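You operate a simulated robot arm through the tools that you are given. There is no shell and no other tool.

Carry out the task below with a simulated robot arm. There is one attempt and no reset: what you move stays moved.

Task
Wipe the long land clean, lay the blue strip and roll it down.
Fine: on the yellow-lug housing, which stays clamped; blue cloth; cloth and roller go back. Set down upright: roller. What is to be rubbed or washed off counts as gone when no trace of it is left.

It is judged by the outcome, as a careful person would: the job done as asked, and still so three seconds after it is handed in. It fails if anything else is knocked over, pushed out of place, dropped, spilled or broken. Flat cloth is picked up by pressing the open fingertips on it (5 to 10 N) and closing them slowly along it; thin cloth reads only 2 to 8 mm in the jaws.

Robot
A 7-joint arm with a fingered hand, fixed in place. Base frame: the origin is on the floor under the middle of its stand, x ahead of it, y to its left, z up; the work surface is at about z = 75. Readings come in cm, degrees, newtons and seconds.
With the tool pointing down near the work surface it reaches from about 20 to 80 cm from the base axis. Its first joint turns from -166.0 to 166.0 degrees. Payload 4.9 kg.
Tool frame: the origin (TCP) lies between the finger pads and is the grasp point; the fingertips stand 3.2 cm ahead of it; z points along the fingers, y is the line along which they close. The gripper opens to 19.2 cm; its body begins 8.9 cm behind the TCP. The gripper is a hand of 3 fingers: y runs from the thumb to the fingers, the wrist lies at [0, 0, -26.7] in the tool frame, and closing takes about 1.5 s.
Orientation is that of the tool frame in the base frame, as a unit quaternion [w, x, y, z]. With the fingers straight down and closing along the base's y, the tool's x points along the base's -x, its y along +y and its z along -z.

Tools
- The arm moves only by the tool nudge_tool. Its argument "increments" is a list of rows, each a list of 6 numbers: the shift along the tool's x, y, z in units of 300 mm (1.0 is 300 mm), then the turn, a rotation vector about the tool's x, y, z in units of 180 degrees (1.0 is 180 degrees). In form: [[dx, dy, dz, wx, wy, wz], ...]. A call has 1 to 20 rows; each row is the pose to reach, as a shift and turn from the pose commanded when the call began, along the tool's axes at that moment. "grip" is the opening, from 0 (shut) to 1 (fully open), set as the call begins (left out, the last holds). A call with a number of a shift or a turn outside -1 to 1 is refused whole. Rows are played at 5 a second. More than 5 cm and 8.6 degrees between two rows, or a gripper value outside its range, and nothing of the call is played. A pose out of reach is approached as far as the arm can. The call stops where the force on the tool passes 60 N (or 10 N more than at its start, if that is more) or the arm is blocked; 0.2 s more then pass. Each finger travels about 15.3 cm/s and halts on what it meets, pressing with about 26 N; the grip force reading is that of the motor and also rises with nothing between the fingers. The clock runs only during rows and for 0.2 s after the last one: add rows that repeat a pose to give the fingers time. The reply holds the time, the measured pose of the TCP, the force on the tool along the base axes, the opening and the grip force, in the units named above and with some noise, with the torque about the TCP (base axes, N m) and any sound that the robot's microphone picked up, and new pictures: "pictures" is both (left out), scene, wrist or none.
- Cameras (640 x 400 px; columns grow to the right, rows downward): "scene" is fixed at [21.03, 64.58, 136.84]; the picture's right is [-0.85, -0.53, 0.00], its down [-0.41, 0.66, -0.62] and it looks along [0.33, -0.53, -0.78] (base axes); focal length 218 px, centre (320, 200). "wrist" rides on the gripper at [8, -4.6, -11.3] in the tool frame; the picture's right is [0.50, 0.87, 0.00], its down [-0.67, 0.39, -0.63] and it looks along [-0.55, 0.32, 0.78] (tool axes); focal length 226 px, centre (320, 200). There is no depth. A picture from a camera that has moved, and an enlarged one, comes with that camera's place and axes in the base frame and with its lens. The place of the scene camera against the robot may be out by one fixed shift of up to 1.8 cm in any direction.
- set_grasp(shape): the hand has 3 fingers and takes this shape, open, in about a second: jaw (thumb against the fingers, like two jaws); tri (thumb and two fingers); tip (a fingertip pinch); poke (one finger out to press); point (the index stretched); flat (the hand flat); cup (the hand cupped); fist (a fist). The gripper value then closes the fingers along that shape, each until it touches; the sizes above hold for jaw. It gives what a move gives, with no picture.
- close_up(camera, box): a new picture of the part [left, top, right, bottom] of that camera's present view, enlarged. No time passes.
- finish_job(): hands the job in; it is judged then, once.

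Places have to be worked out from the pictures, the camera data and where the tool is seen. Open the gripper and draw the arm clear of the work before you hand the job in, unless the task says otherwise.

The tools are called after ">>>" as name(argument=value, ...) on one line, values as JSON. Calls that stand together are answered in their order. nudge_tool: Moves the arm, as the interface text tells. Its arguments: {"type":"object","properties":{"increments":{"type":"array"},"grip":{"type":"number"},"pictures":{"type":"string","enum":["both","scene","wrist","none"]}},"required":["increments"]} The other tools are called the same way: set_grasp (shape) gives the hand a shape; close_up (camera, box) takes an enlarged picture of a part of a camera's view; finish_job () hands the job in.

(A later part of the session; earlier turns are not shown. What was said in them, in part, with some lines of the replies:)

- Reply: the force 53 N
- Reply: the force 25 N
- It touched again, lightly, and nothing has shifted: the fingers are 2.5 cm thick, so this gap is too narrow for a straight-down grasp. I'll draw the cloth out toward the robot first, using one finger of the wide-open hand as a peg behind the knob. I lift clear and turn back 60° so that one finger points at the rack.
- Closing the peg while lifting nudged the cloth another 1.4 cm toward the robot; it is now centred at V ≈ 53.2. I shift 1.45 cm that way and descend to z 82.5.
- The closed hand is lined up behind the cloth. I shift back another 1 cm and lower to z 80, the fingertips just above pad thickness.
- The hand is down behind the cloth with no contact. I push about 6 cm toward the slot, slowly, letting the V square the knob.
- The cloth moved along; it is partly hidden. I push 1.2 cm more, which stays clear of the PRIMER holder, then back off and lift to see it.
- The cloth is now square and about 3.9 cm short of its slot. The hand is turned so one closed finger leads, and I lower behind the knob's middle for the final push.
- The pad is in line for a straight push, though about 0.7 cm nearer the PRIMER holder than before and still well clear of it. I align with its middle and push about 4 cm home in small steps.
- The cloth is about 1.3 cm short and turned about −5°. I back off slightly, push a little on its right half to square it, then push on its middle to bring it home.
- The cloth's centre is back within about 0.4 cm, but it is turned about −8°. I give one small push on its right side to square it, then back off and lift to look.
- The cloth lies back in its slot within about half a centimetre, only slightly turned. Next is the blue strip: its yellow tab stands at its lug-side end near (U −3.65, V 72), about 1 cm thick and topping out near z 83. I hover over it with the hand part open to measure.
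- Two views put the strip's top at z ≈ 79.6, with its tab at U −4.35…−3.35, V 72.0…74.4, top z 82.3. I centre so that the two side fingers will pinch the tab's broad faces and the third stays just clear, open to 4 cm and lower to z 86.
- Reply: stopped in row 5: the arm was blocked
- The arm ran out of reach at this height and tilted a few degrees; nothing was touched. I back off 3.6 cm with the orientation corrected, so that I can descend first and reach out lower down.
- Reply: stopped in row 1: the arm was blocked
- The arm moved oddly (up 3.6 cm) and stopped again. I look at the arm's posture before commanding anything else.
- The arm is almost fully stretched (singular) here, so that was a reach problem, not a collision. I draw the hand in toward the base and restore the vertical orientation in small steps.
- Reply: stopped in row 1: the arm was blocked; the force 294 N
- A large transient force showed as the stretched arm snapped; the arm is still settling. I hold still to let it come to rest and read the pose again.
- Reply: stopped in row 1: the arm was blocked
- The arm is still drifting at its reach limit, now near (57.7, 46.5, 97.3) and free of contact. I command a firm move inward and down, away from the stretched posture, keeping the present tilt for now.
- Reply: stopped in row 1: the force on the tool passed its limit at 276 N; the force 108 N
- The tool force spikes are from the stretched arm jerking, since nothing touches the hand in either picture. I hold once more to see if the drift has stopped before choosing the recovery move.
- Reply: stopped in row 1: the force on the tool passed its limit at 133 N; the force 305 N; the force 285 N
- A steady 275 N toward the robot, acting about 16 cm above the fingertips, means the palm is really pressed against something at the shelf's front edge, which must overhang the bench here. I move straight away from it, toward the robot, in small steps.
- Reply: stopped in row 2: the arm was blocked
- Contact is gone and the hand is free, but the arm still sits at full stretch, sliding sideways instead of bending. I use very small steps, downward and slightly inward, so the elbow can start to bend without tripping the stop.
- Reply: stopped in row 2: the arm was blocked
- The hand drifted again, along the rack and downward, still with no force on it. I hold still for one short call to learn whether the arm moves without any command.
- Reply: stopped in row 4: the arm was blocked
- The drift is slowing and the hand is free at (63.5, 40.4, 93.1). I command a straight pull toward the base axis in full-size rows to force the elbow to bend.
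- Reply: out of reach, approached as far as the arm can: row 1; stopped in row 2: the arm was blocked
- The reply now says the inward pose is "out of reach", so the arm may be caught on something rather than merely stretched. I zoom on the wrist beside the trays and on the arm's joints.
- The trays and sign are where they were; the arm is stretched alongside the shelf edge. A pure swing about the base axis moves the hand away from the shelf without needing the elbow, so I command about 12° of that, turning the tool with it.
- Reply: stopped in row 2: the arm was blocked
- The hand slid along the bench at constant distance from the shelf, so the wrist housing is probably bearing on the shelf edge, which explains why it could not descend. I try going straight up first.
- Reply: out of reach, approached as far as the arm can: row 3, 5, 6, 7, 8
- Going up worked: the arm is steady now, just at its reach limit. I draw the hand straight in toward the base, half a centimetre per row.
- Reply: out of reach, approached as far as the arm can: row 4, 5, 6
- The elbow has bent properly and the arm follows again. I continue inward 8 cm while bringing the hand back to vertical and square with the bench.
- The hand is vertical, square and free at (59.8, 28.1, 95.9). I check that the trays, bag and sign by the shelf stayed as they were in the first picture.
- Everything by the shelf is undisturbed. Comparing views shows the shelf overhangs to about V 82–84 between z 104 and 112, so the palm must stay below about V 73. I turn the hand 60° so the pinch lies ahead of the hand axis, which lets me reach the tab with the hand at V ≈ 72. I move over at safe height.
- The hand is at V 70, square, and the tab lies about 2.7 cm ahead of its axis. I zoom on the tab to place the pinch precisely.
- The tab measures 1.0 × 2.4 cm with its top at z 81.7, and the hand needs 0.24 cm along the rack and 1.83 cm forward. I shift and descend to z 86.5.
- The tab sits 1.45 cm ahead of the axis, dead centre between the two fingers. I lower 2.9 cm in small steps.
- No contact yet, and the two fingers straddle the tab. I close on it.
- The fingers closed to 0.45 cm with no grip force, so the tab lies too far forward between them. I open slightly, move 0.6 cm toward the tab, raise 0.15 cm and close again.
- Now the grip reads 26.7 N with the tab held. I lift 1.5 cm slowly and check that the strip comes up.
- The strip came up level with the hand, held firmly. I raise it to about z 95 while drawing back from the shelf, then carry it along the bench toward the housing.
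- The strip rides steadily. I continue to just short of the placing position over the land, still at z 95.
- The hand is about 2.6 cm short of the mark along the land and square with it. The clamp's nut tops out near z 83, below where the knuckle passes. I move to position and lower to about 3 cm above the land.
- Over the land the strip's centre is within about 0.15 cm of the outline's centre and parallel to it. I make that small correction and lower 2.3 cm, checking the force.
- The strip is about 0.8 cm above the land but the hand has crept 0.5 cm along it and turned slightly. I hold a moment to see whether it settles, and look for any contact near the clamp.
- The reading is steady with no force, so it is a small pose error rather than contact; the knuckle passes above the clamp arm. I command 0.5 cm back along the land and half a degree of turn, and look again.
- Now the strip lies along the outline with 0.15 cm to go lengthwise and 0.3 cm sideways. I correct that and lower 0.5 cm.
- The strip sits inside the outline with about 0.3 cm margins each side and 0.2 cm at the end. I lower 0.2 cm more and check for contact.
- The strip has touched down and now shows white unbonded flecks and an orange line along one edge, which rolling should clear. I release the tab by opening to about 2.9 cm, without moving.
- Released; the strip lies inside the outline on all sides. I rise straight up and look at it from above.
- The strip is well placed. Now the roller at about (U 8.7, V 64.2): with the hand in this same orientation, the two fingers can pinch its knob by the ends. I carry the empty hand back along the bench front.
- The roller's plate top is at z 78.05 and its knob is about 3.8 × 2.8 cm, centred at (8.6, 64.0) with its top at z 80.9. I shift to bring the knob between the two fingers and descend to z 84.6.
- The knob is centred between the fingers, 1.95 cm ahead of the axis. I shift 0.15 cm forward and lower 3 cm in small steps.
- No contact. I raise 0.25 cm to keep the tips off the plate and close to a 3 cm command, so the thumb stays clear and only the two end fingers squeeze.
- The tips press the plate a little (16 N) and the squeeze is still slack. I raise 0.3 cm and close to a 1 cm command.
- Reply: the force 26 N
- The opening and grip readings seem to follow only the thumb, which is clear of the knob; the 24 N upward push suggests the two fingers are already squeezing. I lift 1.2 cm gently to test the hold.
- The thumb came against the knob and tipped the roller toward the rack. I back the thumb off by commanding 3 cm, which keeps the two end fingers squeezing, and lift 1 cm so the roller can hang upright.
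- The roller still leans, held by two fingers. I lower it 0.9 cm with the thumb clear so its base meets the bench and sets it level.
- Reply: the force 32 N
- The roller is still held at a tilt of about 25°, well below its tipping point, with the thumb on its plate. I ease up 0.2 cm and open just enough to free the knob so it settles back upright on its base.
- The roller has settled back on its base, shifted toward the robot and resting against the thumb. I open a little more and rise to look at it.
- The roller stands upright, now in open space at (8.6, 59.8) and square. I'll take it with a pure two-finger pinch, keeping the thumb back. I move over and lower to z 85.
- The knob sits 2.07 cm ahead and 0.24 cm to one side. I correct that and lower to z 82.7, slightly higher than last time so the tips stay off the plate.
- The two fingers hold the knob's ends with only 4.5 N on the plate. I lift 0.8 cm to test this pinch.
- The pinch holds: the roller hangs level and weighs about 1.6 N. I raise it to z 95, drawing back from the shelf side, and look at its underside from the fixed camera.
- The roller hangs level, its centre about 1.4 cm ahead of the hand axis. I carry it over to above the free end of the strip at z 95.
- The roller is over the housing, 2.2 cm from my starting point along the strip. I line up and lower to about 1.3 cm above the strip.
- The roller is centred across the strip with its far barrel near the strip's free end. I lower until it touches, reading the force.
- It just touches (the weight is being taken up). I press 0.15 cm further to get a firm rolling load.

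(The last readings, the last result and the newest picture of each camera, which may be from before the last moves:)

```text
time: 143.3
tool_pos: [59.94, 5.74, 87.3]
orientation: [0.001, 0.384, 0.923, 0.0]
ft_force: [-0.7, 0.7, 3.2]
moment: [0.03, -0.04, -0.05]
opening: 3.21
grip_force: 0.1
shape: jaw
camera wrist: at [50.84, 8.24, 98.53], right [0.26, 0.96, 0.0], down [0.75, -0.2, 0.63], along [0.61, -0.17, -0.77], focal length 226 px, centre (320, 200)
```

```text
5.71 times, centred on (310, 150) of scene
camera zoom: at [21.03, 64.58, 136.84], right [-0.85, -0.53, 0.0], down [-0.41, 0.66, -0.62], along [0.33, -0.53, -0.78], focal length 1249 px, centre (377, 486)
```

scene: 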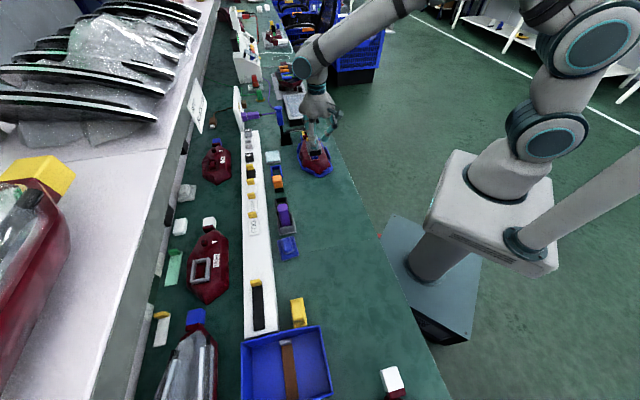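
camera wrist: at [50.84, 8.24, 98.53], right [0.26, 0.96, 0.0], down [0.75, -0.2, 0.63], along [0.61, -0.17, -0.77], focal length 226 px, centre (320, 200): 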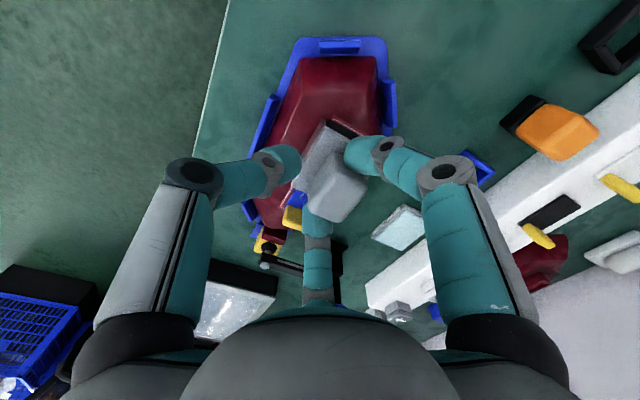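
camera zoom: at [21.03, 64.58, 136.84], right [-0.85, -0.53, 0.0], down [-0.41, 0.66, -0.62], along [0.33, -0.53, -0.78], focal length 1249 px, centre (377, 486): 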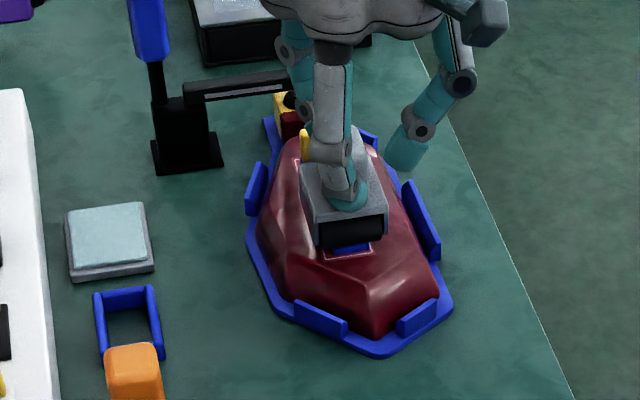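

Load is light. I add about 0.12 cm of press and roll to the free end, then slowly toward the tab, stopping just short of it.

>>> nudge_tool(increments=[[0.0, 0, 0.004, 0, 0, 0], [0.025, 0, 0.004, 0, 0, 0], [0.05, 0, 0.004, 0, 0, 0], [0.025, 0, 0.004, 0, 0, 0], [0.0, 0, 0.004, 0, 0, 0], [-0.02, 0, 0.004, 0, 0, 0], [-0.04, 0, 0.004, 0, 0, 0], [-0.06, 0, 0.004, 0, 0, 0], [-0.08, 0, 0.004, 0, 0, 0], [-0.1, 0, 0.004, 0, 0, 0], [-0.12, 0, 0.004, 0, 0, 0], [-0.135, 0, 0.004, 0, 0, 0], [-0.135, 0, 0.004, 0, 0, 0]], pictures="wrist")

>>> close_up(camera="wrist", box=[240, 60, 400, 220])

>>> close_up(camera="scene", box=[280, 115, 340, 185])

```text
time: 146.1
tool_pos: [62.65, 2.91, 87.2]
orientation: [0.0, 0.386, 0.923, -0.001]
ft_force: [-0.2, 1.4, 5.3]
moment: [0.07, -0.04, -0.01]
opening: 3.21
grip_force: 0.0
shape: jaw
camera wrist: at [53.64, 5.33, 98.39], right [0.26, 0.96, 0.0], down [0.75, -0.2, 0.63], along [0.61, -0.17, -0.78], focal length 226 px, centre (320, 200)
```

wrist: 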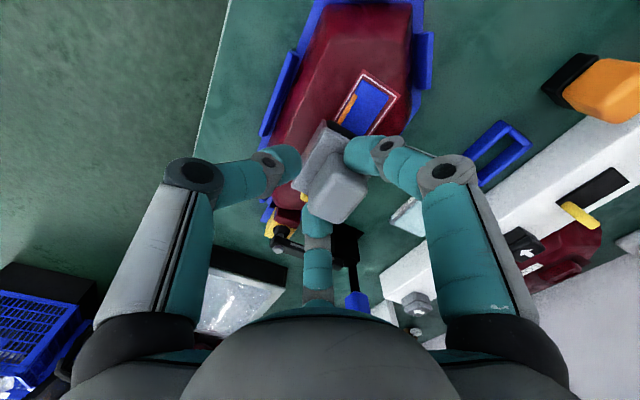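

```text
2.50 times, centred on (320, 140) of wrist
camera zoom: at [53.64, 5.33, 98.39], right [0.26, 0.96, 0.0], down [0.75, -0.2, 0.63], along [0.61, -0.17, -0.78], focal length 565 px, centre (320, 350)
```

zoom: 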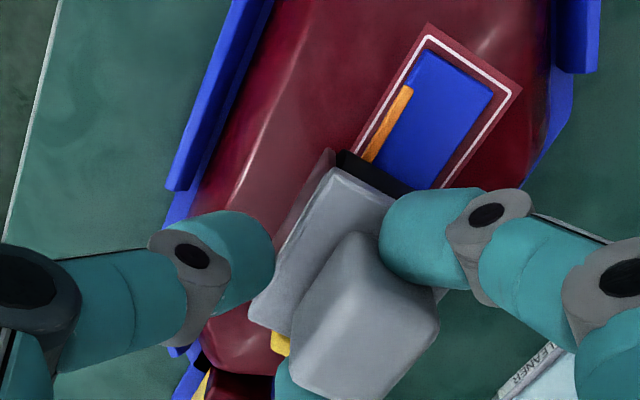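

```text
5.71 times, centred on (310, 150) of scene
camera zoom: at [21.03, 64.58, 136.84], right [-0.85, -0.53, 0.0], down [-0.41, 0.66, -0.62], along [0.33, -0.53, -0.78], focal length 1249 px, centre (377, 486)
```

zoom: 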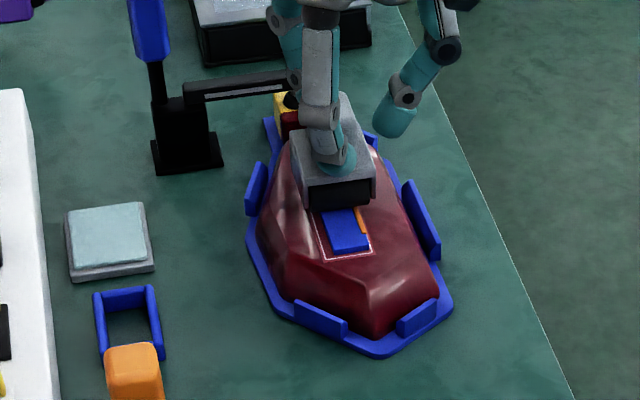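

The flecks vanish wherever the roller has passed. The orange line along the robot-side edge remains, so I zoom on it to understand what it is.

>>> close_up(camera="wrist", box=[330, 65, 400, 140])

>>> close_up(camera="scene", box=[308, 148, 324, 162])

```text
5.33 times, centred on (365, 102) of wrist
camera zoom: at [53.64, 5.33, 98.39], right [0.26, 0.96, 0.0], down [0.75, -0.2, 0.63], along [0.61, -0.17, -0.78], focal length 1206 px, centre (80, 720)
```

zoom: 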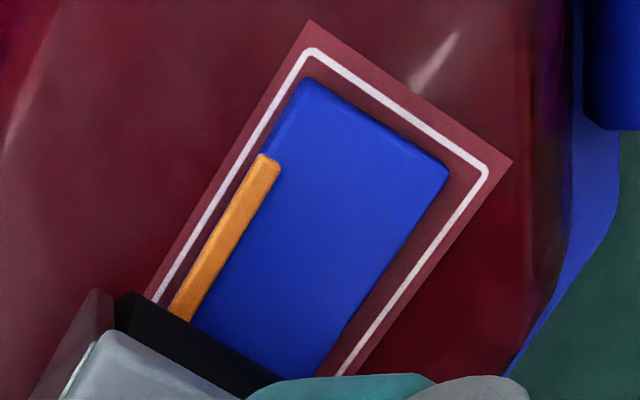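

```text
16.00 times, centred on (316, 155) of scene
camera zoom: at [21.03, 64.58, 136.84], right [-0.85, -0.53, 0.0], down [-0.41, 0.66, -0.62], along [0.33, -0.53, -0.78], focal length 3497 px, centre (384, 920)
```

zoom: 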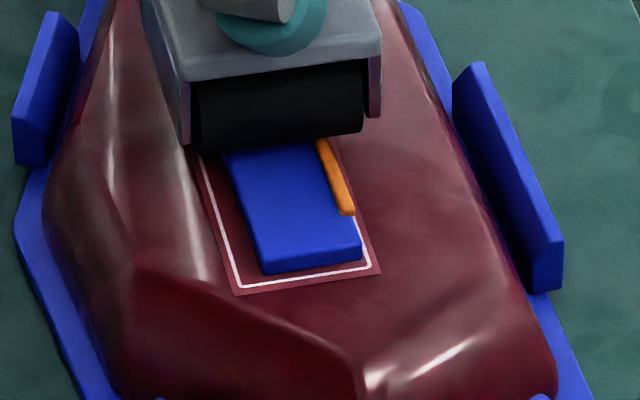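

The orange line looks like a slightly raised edge on the robot side. I roll on toward the tab a little further, then back and forth over the full length with more load and a small offset toward that edge.

>>> nudge_tool(increments=[[-0.007, 0, 0.003, 0, 0, 0], [-0.014, 0, 0.003, 0, 0, 0], [-0.014, -0.008, 0.004, 0, 0, 0], [0.01, -0.016, 0.004, 0, 0, 0], [0.035, -0.018, 0.004, 0, 0, 0], [0.06, -0.018, 0.004, 0, 0, 0], [0.085, -0.018, 0.004, 0, 0, 0], [0.11, -0.018, 0.004, 0, 0, 0], [0.135, -0.018, 0.004, 0, 0, 0], [0.16, -0.018, 0.004, 0, 0, 0], [0.185, -0.018, 0.004, 0, 0, 0], [0.185, -0.018, 0.004, 0, 0, 0]], pictures="wrist")

>>> close_up(camera="wrist", box=[240, 60, 400, 240])

>>> close_up(camera="scene", box=[290, 120, 340, 180])

```text
time: 148.7
tool_pos: [58.42, 6.44, 86.93]
orientation: [0.001, 0.385, 0.923, -0.001]
ft_force: [-0.6, 1.0, 1.1]
moment: [-0.03, -0.07, 0.0]
opening: 3.2
grip_force: 0.1
shape: jaw
camera wrist: at [49.36, 8.89, 98.2], right [0.26, 0.96, 0.0], down [0.75, -0.2, 0.63], along [0.61, -0.17, -0.78], focal length 226 px, centre (320, 200)
```

wrist: 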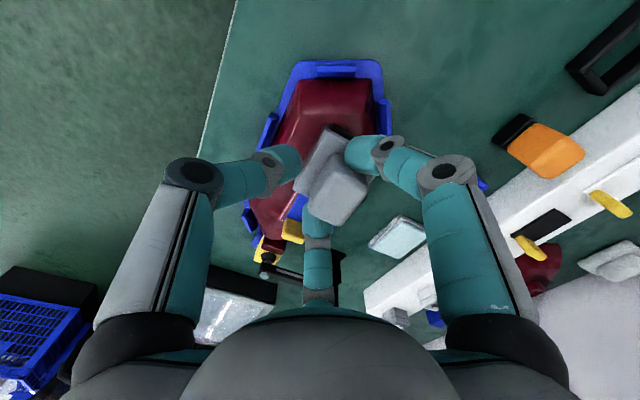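

```text
2.22 times, centred on (320, 150) of wrist
camera zoom: at [49.36, 8.89, 98.2], right [0.26, 0.96, 0.0], down [0.75, -0.2, 0.63], along [0.61, -0.17, -0.78], focal length 502 px, centre (320, 311)
```

zoom: 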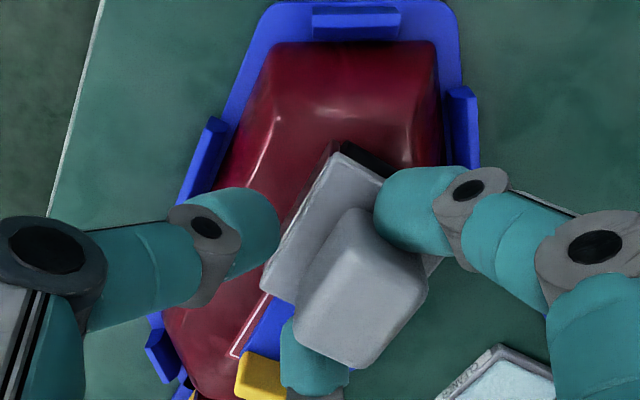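

```text
6.67 times, centred on (315, 150) of scene
camera zoom: at [21.03, 64.58, 136.84], right [-0.85, -0.53, 0.0], down [-0.41, 0.66, -0.62], along [0.33, -0.53, -0.78], focal length 1457 px, centre (353, 533)
```

zoom: 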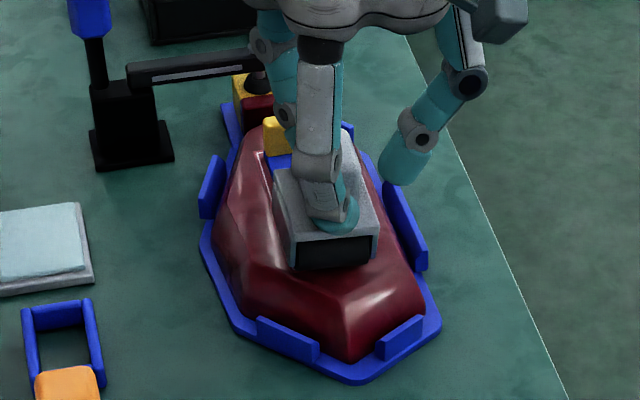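

The strip near the tab also looks smooth now. I lift the roller clear and move aside to inspect the whole strip.

>>> nudge_tool(increments=[[0, 0, -0.05, 0, 0, 0], [0, 0, -0.12, 0, 0, 0], [0.05, 0, -0.2, 0, 0, 0], [0.15, 0, -0.25, 0, 0, 0], [0.25, 0, -0.25, 0, 0, 0], [0.25, 0, -0.25, 0, 0, 0]], pictures="both")

>>> close_up(camera="wrist", box=[230, 80, 370, 220])

>>> close_up(camera="scene", box=[295, 130, 330, 175])

```text
time: 150.1
tool_pos: [53.07, 11.86, 94.4]
orientation: [0.001, 0.385, 0.923, -0.001]
ft_force: [-0.2, 0.2, -1.4]
moment: [0.0, 0.03, 0.01]
opening: 3.19
grip_force: 0.1
shape: jaw
camera wrist: at [44.09, 14.2, 105.73], right [0.26, 0.96, 0.0], down [0.75, -0.2, 0.63], along [0.61, -0.17, -0.78], focal length 226 px, centre (320, 200)
```

scene: 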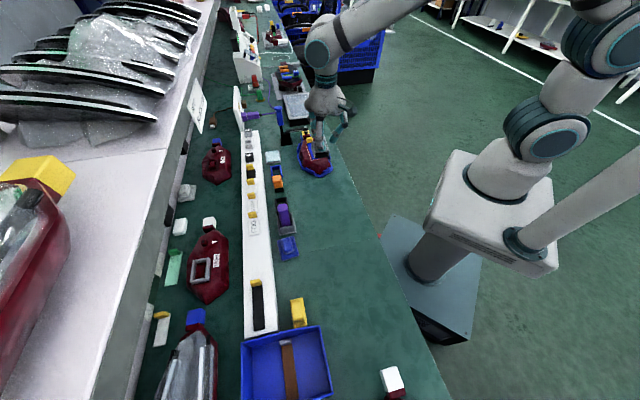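
wrist: 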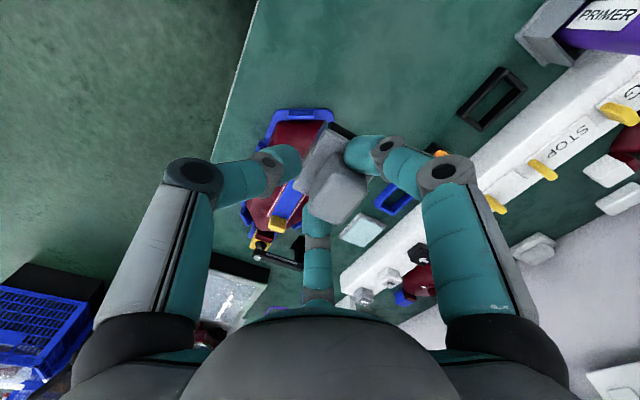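

```text
2.86 times, centred on (300, 150) of wrist
camera zoom: at [44.09, 14.2, 105.73], right [0.26, 0.96, 0.0], down [0.75, -0.2, 0.63], along [0.61, -0.17, -0.78], focal length 646 px, centre (377, 343)
```

zoom: 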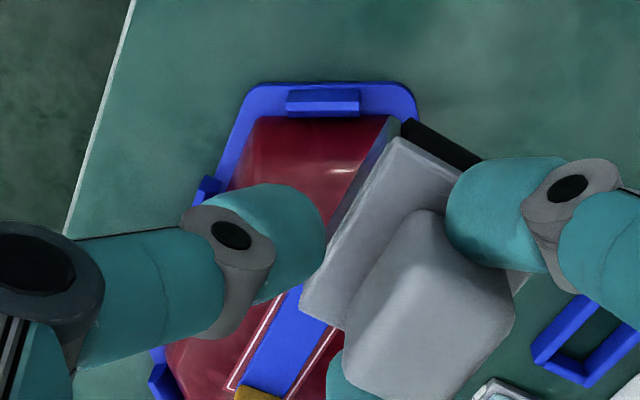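

```text
8.89 times, centred on (312, 152) of scene
camera zoom: at [21.03, 64.58, 136.84], right [-0.85, -0.53, 0.0], down [-0.41, 0.66, -0.62], along [0.33, -0.53, -0.78], focal length 1943 px, centre (387, 622)
```

zoom: 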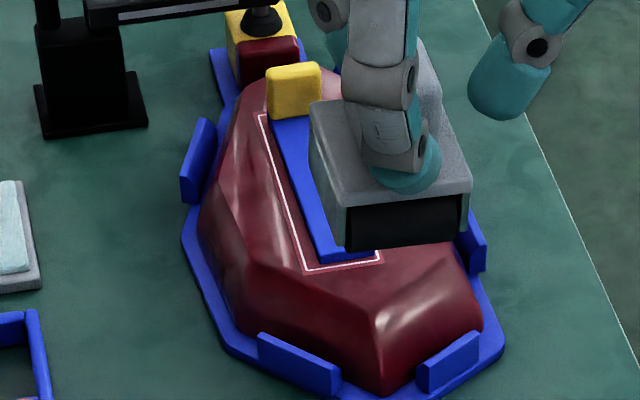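

What shows is smooth, but the roller still hides part of it. I move 8 cm further along to see the full strip.

>>> nudge_tool(increments=[[0.1, 0.05, 0, 0, 0, 0], [0.2, 0.1, 0, 0, 0, 0], [0.3, 0.12, 0, 0, 0, 0], [0.3, 0.12, 0, 0, 0, 0]], pictures="both")

>>> close_up(camera="scene", box=[295, 130, 330, 175])

>>> close_up(camera="wrist", box=[220, 130, 320, 250])

```text
time: 151.1
tool_pos: [49.43, 20.74, 94.51]
orientation: [0.001, 0.385, 0.923, -0.001]
ft_force: [0.1, 0.5, -2.0]
moment: [-0.01, -0.02, 0.02]
opening: 3.2
grip_force: 0.0
shape: jaw
camera wrist: at [40.31, 23.19, 105.71], right [0.26, 0.96, 0.0], down [0.75, -0.2, 0.63], along [0.61, -0.17, -0.77], focal length 226 px, centre (320, 200)
```

scene: 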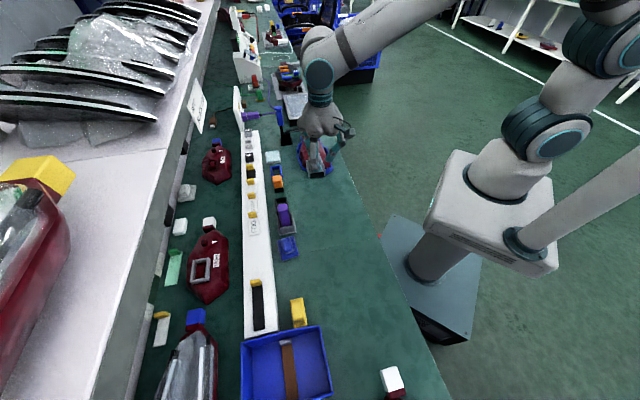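
wrist: 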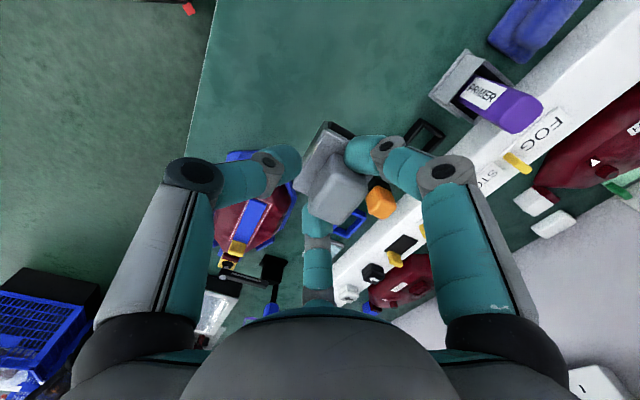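

```text
8.89 times, centred on (312, 152) of scene
camera zoom: at [21.03, 64.58, 136.84], right [-0.85, -0.53, 0.0], down [-0.41, 0.66, -0.62], along [0.33, -0.53, -0.78], focal length 1943 px, centre (387, 622)
```

zoom: 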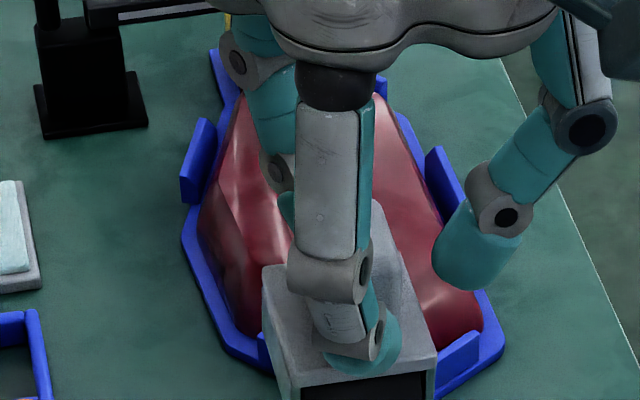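

```text
3.33 times, centred on (270, 190) of wrist
camera zoom: at [40.31, 23.19, 105.71], right [0.26, 0.96, 0.0], down [0.75, -0.2, 0.63], along [0.61, -0.17, -0.77], focal length 754 px, centre (487, 233)
```

zoom: 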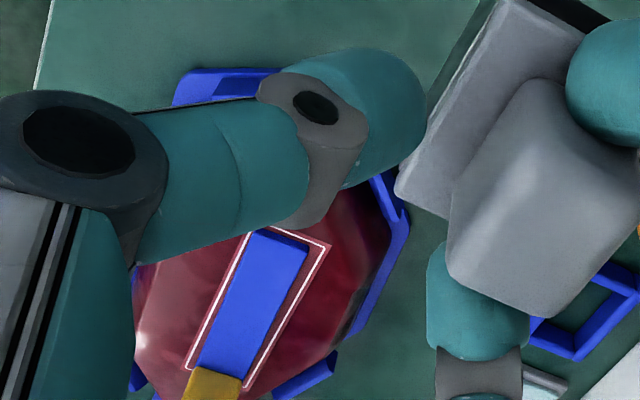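

The strip is now plain, smooth blue: no flecks and no orange edge. Next I carry the roller back to its own place at (8.7, 63.9), along the bench front first and then in.

>>> nudge_tool(increments=[[0.1, 0.01, 0, 0, 0, 0], [0.21, 0.02, 0, 0, 0, 0], [0.32, 0.03, 0, 0, 0, 0], [0.43, 0.04, 0, 0, 0, 0], [0.54, 0.05, 0, 0, 0, 0], [0.65, 0.06, 0, 0, 0, 0], [0.76, 0.067, 0, 0, 0, 0], [0.867, 0.067, 0, 0, 0, 0]], pictures="scene")

>>> close_up(camera="scene", box=[295, 130, 330, 175])

```text
time: 152.9
tool_pos: [32.45, 40.74, 94.39]
orientation: [0.0, 0.385, 0.923, -0.002]
ft_force: [0.1, -0.2, -1.6]
moment: [-0.01, -0.01, 0.03]
opening: 3.2
grip_force: 0.1
shape: jaw
```

scene: 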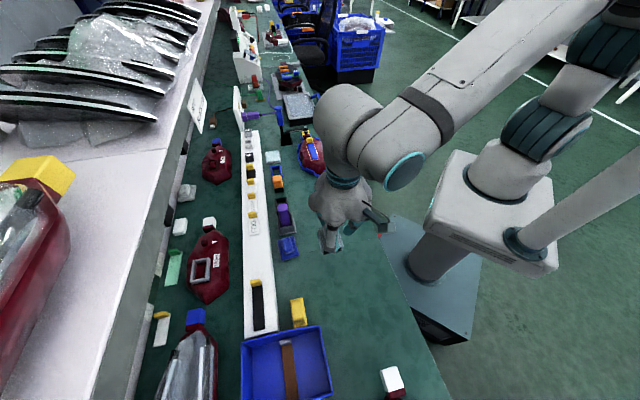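

```text
8.89 times, centred on (312, 152) of scene
camera zoom: at [21.03, 64.58, 136.84], right [-0.85, -0.53, 0.0], down [-0.41, 0.66, -0.62], along [0.33, -0.53, -0.78], focal length 1943 px, centre (387, 622)
```

zoom: 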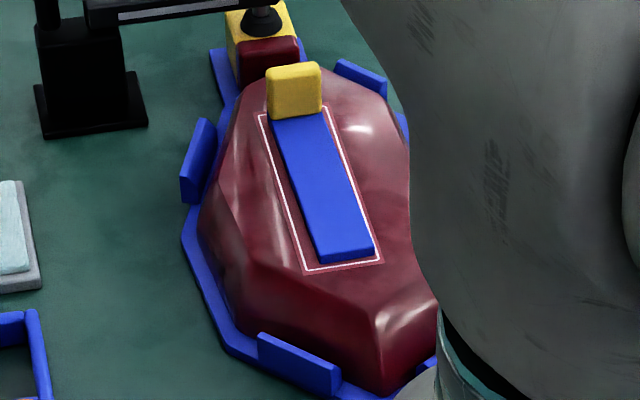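

The strip lies flat and clean inside the outline. Now I bring the roller over its original place and check the surroundings from above.

>>> nudge_tool(increments=[[0.03, 0.12, 0, 0, 0, 0], [0.06, 0.24, 0, 0, 0, 0], [0.091, 0.359, 0, 0, 0, 0], [0.091, 0.359, 0.1, 0, 0, 0], [0.091, 0.359, 0.2, 0, 0, 0], [0.091, 0.359, 0.25, 0, 0, 0], [0.091, 0.359, 0.25, 0, 0, 0]], pictures="both")

>>> close_up(camera="wrist", box=[240, 60, 420, 220])

>>> close_up(camera="scene", box=[260, 225, 340, 325])

```text
time: 154.5
tool_pos: [38.38, 50.1, 86.81]
orientation: [0.001, 0.385, 0.923, -0.002]
ft_force: [0.4, -0.1, -1.5]
moment: [0.0, 0.01, 0.01]
opening: 3.17
grip_force: 0.1
shape: jaw
camera wrist: at [29.27, 52.56, 98.14], right [0.26, 0.96, 0.0], down [0.75, -0.2, 0.63], along [0.61, -0.17, -0.77], focal length 226 px, centre (320, 200)
```

scene: 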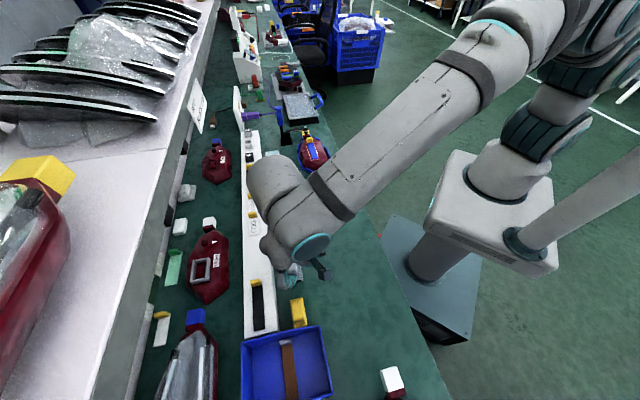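
wrist: 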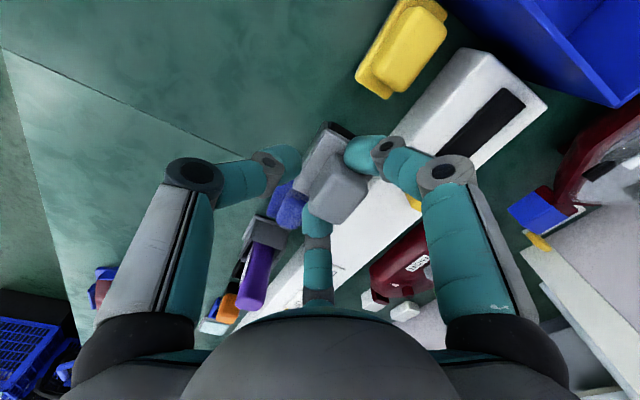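

```text
2.50 times, centred on (330, 140) of wrist
camera zoom: at [29.27, 52.56, 98.14], right [0.26, 0.96, 0.0], down [0.75, -0.2, 0.63], along [0.61, -0.17, -0.77], focal length 565 px, centre (295, 350)
```

zoom: 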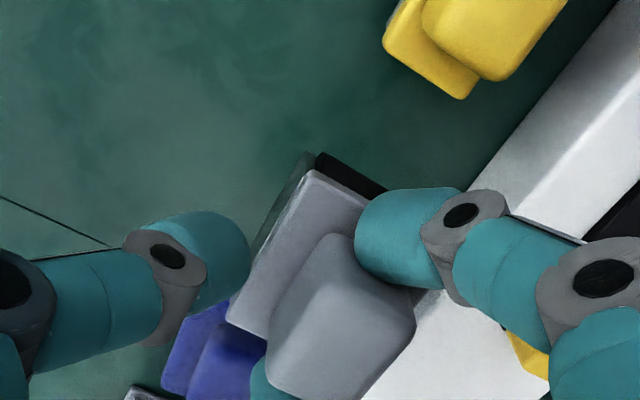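

```text
4.00 times, centred on (300, 275) of scene
camera zoom: at [21.03, 64.58, 136.84], right [-0.85, -0.53, 0.0], down [-0.41, 0.66, -0.62], along [0.33, -0.53, -0.78], focal length 874 px, centre (400, -100)
```

zoom: 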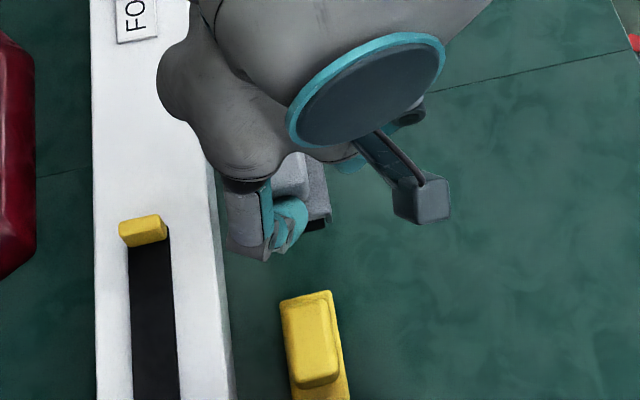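

The place is clear on both sides. I shift 0.2 cm along the rack and lower the roller to just above the bench.

>>> nudge_tool(increments=[[0.006, 0.001, 0.03, 0, 0, 0], [0.006, 0.001, 0.06, 0, 0, 0], [0.006, 0.001, 0.09, 0, 0, 0], [0.006, 0.001, 0.115, 0, 0, 0], [0.006, 0.001, 0.128, 0, 0, 0], [0.006, 0.001, 0.128, 0, 0, 0]], pictures="none")

>>> nudge_tool(increments=[[0, 0, 0.005, 0, 0, 0], [0, 0, 0.01, 0, 0, 0], [0, 0, 0.01, 0, 0, 0]], pictures="wrist")

>>> close_up(camera="wrist", box=[240, 60, 420, 220])

>>> close_up(camera="scene", box=[260, 225, 340, 325])

```text
time: 155.9
tool_pos: [38.18, 50.19, 83.07]
orientation: [0.001, 0.385, 0.923, 0.0]
ft_force: [0.0, 0.3, -2.2]
moment: [-0.03, 0.04, -0.02]
opening: 3.16
grip_force: 0.1
shape: jaw
```

```text
time: 156.7
tool_pos: [38.06, 50.36, 82.88]
orientation: [0.0, 0.385, 0.923, -0.002]
ft_force: [-0.1, -0.4, -1.8]
moment: [0.0, 0.02, 0.0]
opening: 3.15
grip_force: 0.1
shape: jaw
camera wrist: at [29.1, 52.75, 94.02], right [0.26, 0.96, 0.0], down [0.75, -0.2, 0.63], along [0.61, -0.17, -0.77], focal length 226 px, centre (320, 200)
```

wrist: 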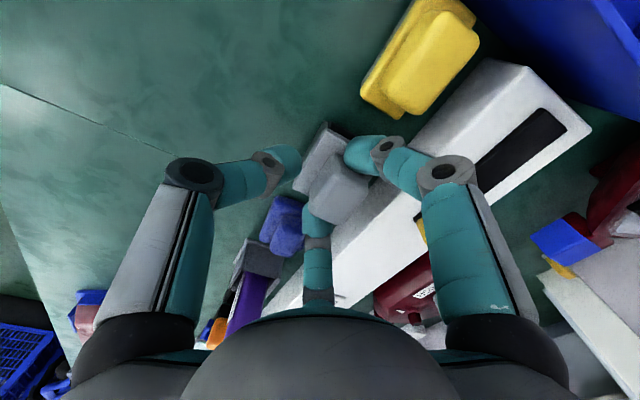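

```text
2.50 times, centred on (330, 140) of wrist
camera zoom: at [29.1, 52.75, 94.02], right [0.26, 0.96, 0.0], down [0.75, -0.2, 0.63], along [0.61, -0.17, -0.77], focal length 565 px, centre (295, 350)
```

zoom: 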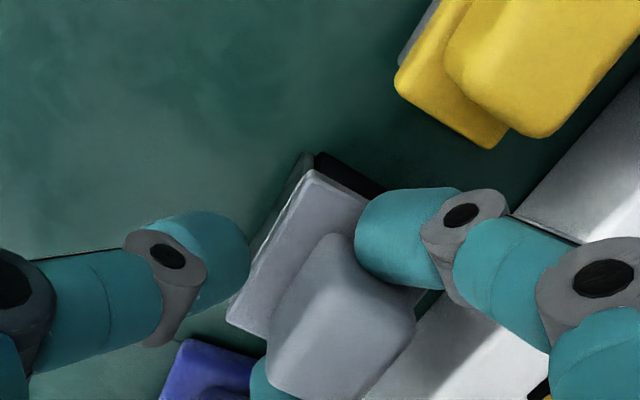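

```text
4.00 times, centred on (300, 275) of scene
camera zoom: at [21.03, 64.58, 136.84], right [-0.85, -0.53, 0.0], down [-0.41, 0.66, -0.62], along [0.33, -0.53, -0.78], focal length 874 px, centre (400, -100)
```

zoom: 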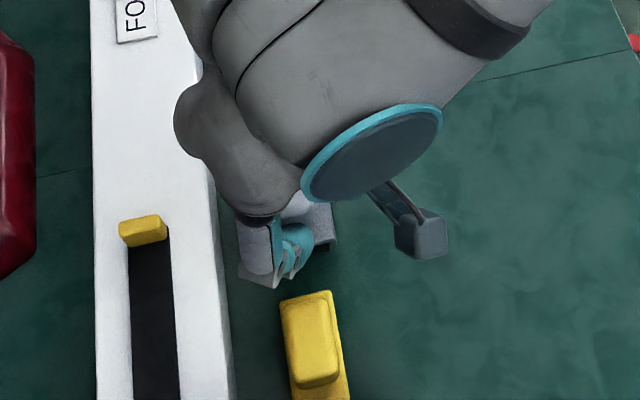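

Still hanging (−1.8 N). I lower another 0.25 cm to set it on the bench.

>>> nudge_tool(increments=[[0, 0, 0.004, 0, 0, 0], [0, 0, 0.008, 0, 0, 0], [0, 0, 0.008, 0, 0, 0]], pictures="none")

```text
time: 157.5
tool_pos: [38.22, 50.29, 82.58]
orientation: [0.001, 0.385, 0.923, 0.0]
ft_force: [0.7, -0.3, 0.7]
moment: [0.02, -0.01, 0.0]
opening: 3.19
grip_force: 0.0
shape: jaw
```

It now stands on the bench (+0.7 N). I open to about 5.6 cm without moving.

>>> nudge_tool(increments=[[0, 0, 0, 0, 0, 0], [0, 0, 0, 0, 0, 0], [0, 0, 0, 0, 0, 0], [0, 0, 0, 0, 0, 0]], grip=0.29, pictures="wrist")

>>> close_up(camera="wrist", box=[240, 60, 420, 220])

>>> close_up(camera="scene", box=[260, 225, 340, 325])

```text
time: 158.5
tool_pos: [38.17, 50.33, 82.45]
orientation: [0.001, 0.385, 0.923, 0.0]
ft_force: [-0.5, 0.1, -0.8]
moment: [0.02, 0.0, 0.02]
opening: 5.54
grip_force: 0.1
shape: jaw
camera wrist: at [29.11, 52.73, 93.8], right [0.26, 0.96, 0.0], down [0.75, -0.2, 0.63], along [0.61, -0.17, -0.77], focal length 226 px, centre (320, 200)
```

wrist: 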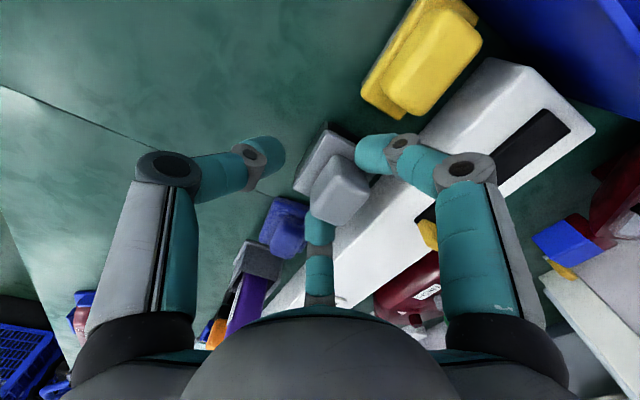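

```text
2.50 times, centred on (330, 140) of wrist
camera zoom: at [29.11, 52.73, 93.8], right [0.26, 0.96, 0.0], down [0.75, -0.2, 0.63], along [0.61, -0.17, -0.77], focal length 565 px, centre (295, 350)
```

zoom: 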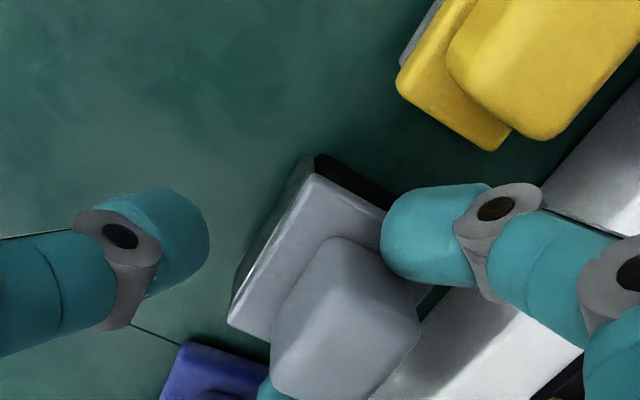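

```text
4.00 times, centred on (300, 275) of scene
camera zoom: at [21.03, 64.58, 136.84], right [-0.85, -0.53, 0.0], down [-0.41, 0.66, -0.62], along [0.33, -0.53, -0.78], focal length 874 px, centre (400, -100)
```

zoom: 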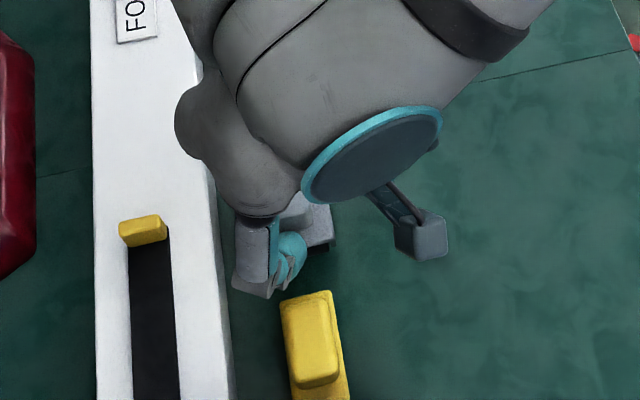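

The roller stands on its own, and the visible finger is off the knob. I rise straight up slowly and check it stays put.

>>> nudge_tool(increments=[[0, 0, -0.015, 0, 0, 0], [0, 0, -0.04, 0, 0, 0], [0, 0, -0.08, 0, 0, 0], [0, 0, -0.15, 0, 0, 0], [0, 0, -0.25, 0, 0, 0], [0, -0.05, -0.35, 0, 0, 0], [0, -0.15, -0.4, 0, 0, 0], [0, -0.25, -0.4, 0, 0, 0], [0, -0.25, -0.4, 0, 0, 0]], pictures="both")

>>> close_up(camera="wrist", box=[260, 60, 420, 220])

>>> close_up(camera="scene", box=[255, 215, 335, 325])

```text
time: 160.5
tool_pos: [32.87, 45.15, 94.65]
orientation: [0.001, 0.386, 0.923, -0.001]
ft_force: [0.3, -0.2, -0.7]
moment: [0.03, -0.02, 0.0]
opening: 5.57
grip_force: 0.1
shape: jaw
camera wrist: at [23.78, 47.56, 105.84], right [0.26, 0.96, 0.0], down [0.75, -0.2, 0.63], along [0.61, -0.17, -0.77], focal length 226 px, centre (320, 200)
```

scene: 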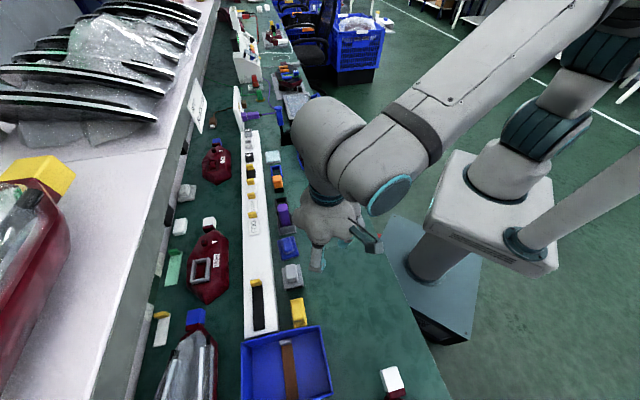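
wrist: 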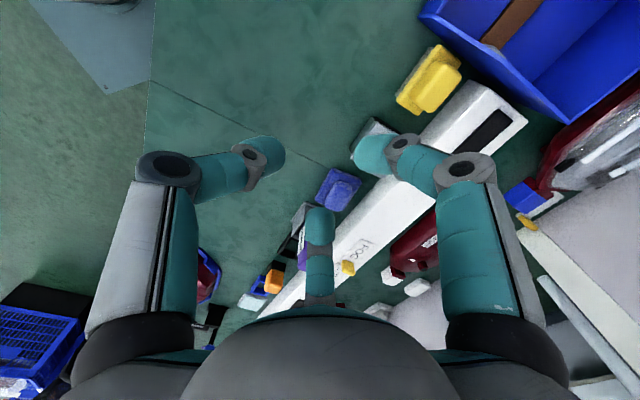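

```text
2.50 times, centred on (340, 140) of wrist
camera zoom: at [23.78, 47.56, 105.84], right [0.26, 0.96, 0.0], down [0.75, -0.2, 0.63], along [0.61, -0.17, -0.77], focal length 565 px, centre (270, 350)
```

zoom: 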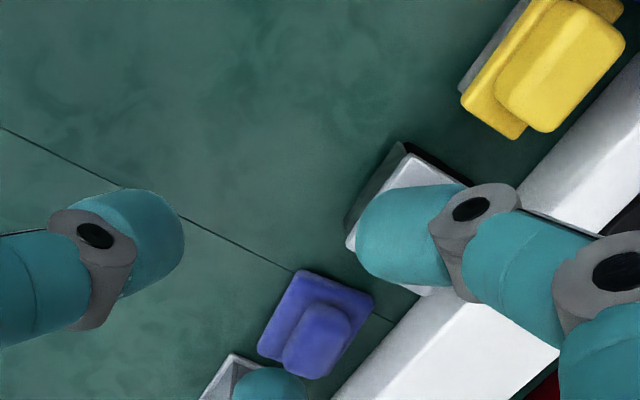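

```text
3.64 times, centred on (295, 270) of scene
camera zoom: at [21.03, 64.58, 136.84], right [-0.85, -0.53, 0.0], down [-0.41, 0.66, -0.62], along [0.33, -0.53, -0.78], focal length 795 px, centre (411, -54)
```

zoom: 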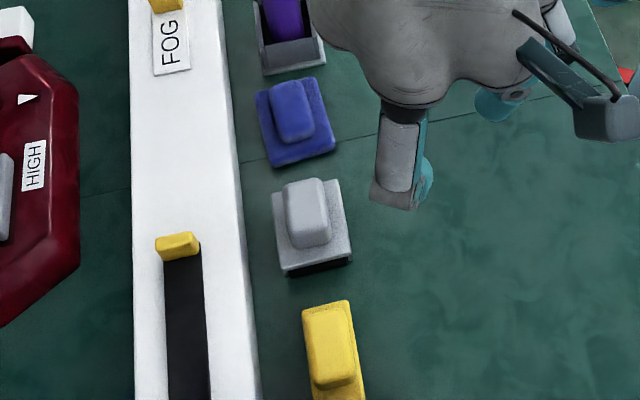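

The roller stands upright where it was. I take last close looks at the strip, the clamp and the rest of the bench.

>>> close_up(camera="scene", box=[280, 110, 345, 185])

>>> close_up(camera="scene", box=[302, 138, 326, 168])

>>> close_up(camera="scene", box=[160, 120, 320, 320])

```text
5.33 times, centred on (312, 148) of scene
camera zoom: at [21.03, 64.58, 136.84], right [-0.85, -0.53, 0.0], down [-0.41, 0.66, -0.62], along [0.33, -0.53, -0.78], focal length 1166 px, centre (360, 480)
```

zoom: 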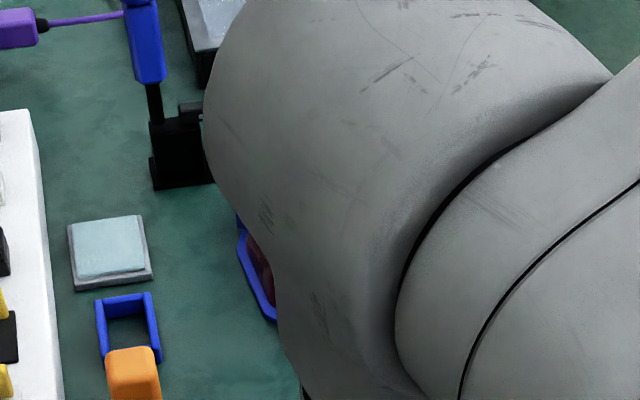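

```text
13.33 times, centred on (314, 153) of scene
camera zoom: at [21.03, 64.58, 136.84], right [-0.85, -0.53, 0.0], down [-0.41, 0.66, -0.62], along [0.33, -0.53, -0.78], focal length 2914 px, centre (400, 827)
```

zoom: 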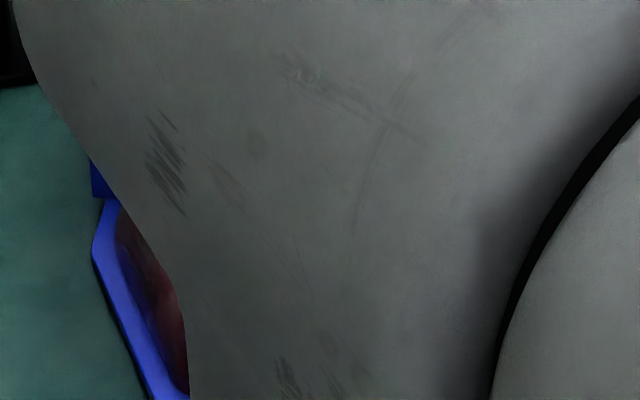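

```text
2.00 times, centred on (240, 220) of scene
camera zoom: at [21.03, 64.58, 136.84], right [-0.85, -0.53, 0.0], down [-0.41, 0.66, -0.62], along [0.33, -0.53, -0.78], focal length 437 px, centre (480, 160)
```

zoom: 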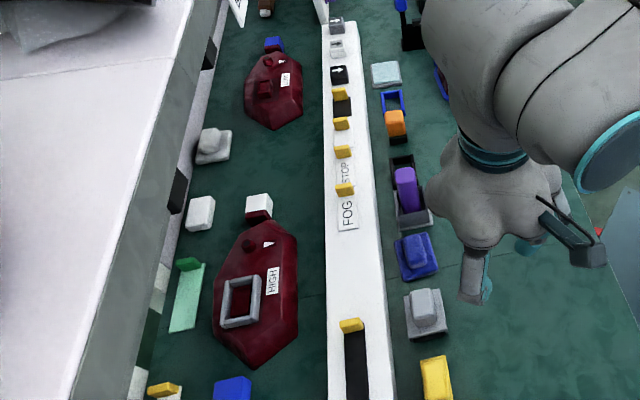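

The arm hides the housing from the fixed camera. I raise and withdraw the hand toward the robot, opening it fully.

>>> nudge_tool(increments=[[-0.07, -0.055, -0.07, 0, 0, 0], [-0.14, -0.11, -0.13, 0, 0, 0], [-0.22, -0.165, -0.19, 0, 0, 0], [-0.3, -0.22, -0.25, 0, 0, 0], [-0.38, -0.275, -0.28, 0, 0, 0], [-0.467, -0.333, -0.3, 0, 0, 0], [-0.467, -0.333, -0.3, 0, 0, 0]], grip=1.0, pictures="both")

>>> close_up(camera="scene", box=[285, 120, 340, 185])

>>> close_up(camera="scene", box=[302, 135, 328, 170])

>>> close_up(camera="scene", box=[255, 215, 335, 325])

```text
time: 162.1
tool_pos: [35.63, 28.04, 103.62]
orientation: [0.0, 0.385, 0.923, -0.001]
ft_force: [0.0, 0.1, 0.0]
moment: [-0.02, -0.02, 0.04]
opening: 19.2
grip_force: 0.2
shape: jaw
camera wrist: at [26.52, 30.46, 114.86], right [0.26, 0.96, 0.0], down [0.75, -0.2, 0.63], along [0.61, -0.17, -0.77], focal length 226 px, centre (320, 200)
```

scene: 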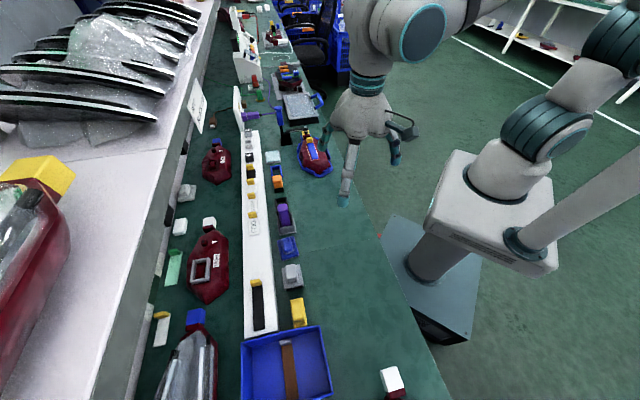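
wrist: 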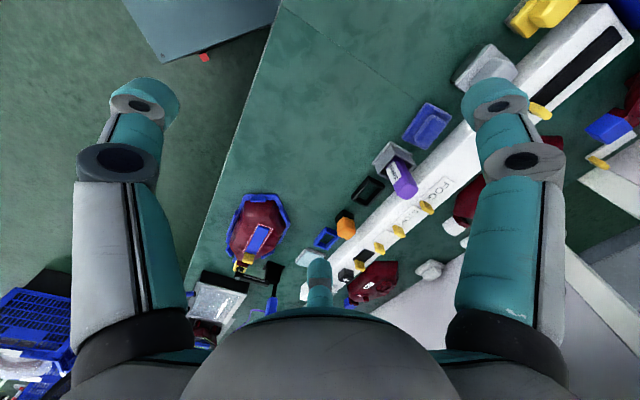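

```text
6.15 times, centred on (312, 152) of scene
camera zoom: at [21.03, 64.58, 136.84], right [-0.85, -0.53, 0.0], down [-0.41, 0.66, -0.62], along [0.33, -0.53, -0.78], focal length 1345 px, centre (366, 492)
```

zoom: 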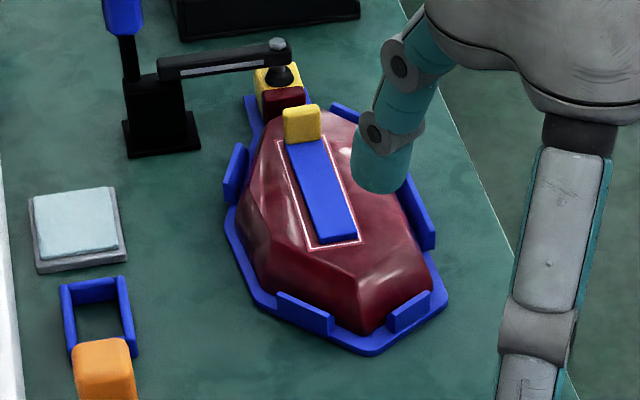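

```text
11.43 times, centred on (315, 152) of scene
camera zoom: at [21.03, 64.58, 136.84], right [-0.85, -0.53, 0.0], down [-0.41, 0.66, -0.62], along [0.33, -0.53, -0.78], focal length 2498 px, centre (377, 743)
```

zoom: 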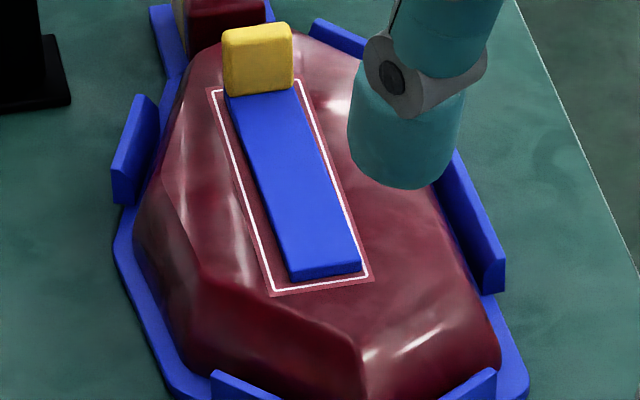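

```text
3.64 times, centred on (295, 270) of scene
camera zoom: at [21.03, 64.58, 136.84], right [-0.85, -0.53, 0.0], down [-0.41, 0.66, -0.62], along [0.33, -0.53, -0.78], focal length 795 px, centre (411, -54)
```

zoom: 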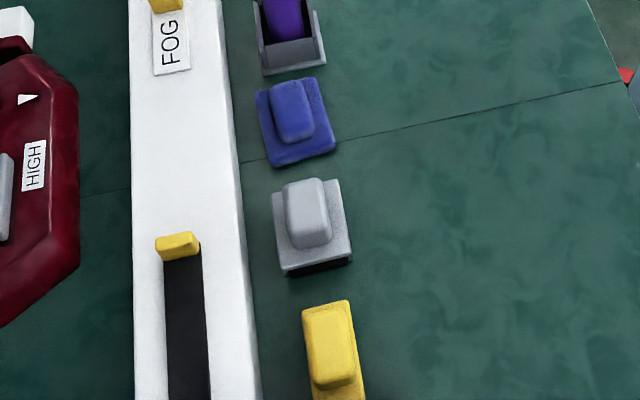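

Strip, clamp, cloth and roller all look right. One more zoom from the wrist camera checks the strip's robot-side edge from above.

>>> close_up(camera="wrist", box=[220, 185, 310, 290])

>>> close_up(camera="wrist", box=[240, 215, 285, 265])

```text
3.81 times, centred on (265, 238) of wrist
camera zoom: at [26.52, 30.46, 114.86], right [0.26, 0.96, 0.0], down [0.75, -0.2, 0.63], along [0.61, -0.17, -0.77], focal length 861 px, centre (530, 57)
```

zoom: 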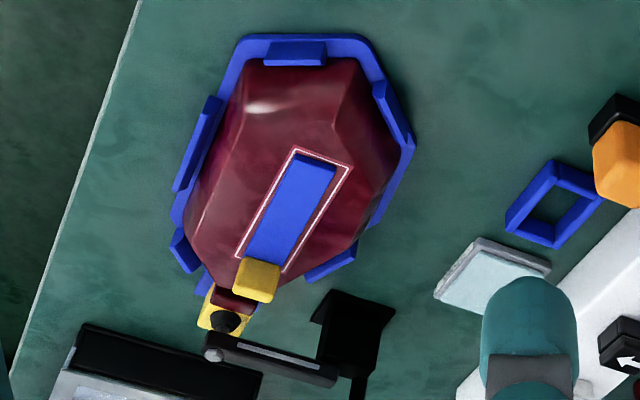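

```text
8.00 times, centred on (262, 240) of wrist
camera zoom: at [26.52, 30.46, 114.86], right [0.26, 0.96, 0.0], down [0.75, -0.2, 0.63], along [0.61, -0.17, -0.77], focal length 1808 px, centre (780, -120)
```

zoom: 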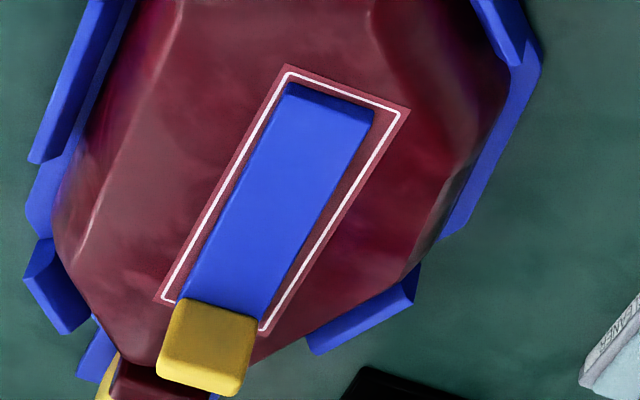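

Everything checks out in the last pictures:
- **Land:** wiped clean, with no trace left.
- **Strip:** the blue strip lies inside the outline, with no flecks and no lifted edge.
- **Housing:** still clamped.
- **Roller:** standing upright in its own place.
- **Cloth:** back in its place within about a centimetre, turned a few degrees.

The hand is open and clear of the bench, so I hand the job in.

>>> finish_job()

```text
The job is handed in.
```

The long land on the yellow-lug housing is wiped clean, and the blue strip is laid inside its outline and rolled down. In the last pictures no residue shows on the land, and the strip has no bubbles and no lifted edge.

- **Housing:** it stayed clamped throughout.
- **Roller:** it is back in its place and standing upright. My first lift tipped it over by about 25°. It settled back upright, and I picked it up again with a better grip.
- **Blue cloth:** it is back in its place within about a centimetre, but turned roughly 7° from how it lay. The gap beside it was too narrow for the fingers, so I slid it out before wiping and pushed it back in afterwards.
- **Arm near the shelf:** while I was reaching for the strip, the arm got caught at full stretch beside the shelf. The hand pressed hard against something there, peaking near 280 N. I compared later pictures with the first one, and the trays, bag and sign look undisturbed. I could not see for certain what the hand touched.

At hand-in the hand was open and clear of the bench.
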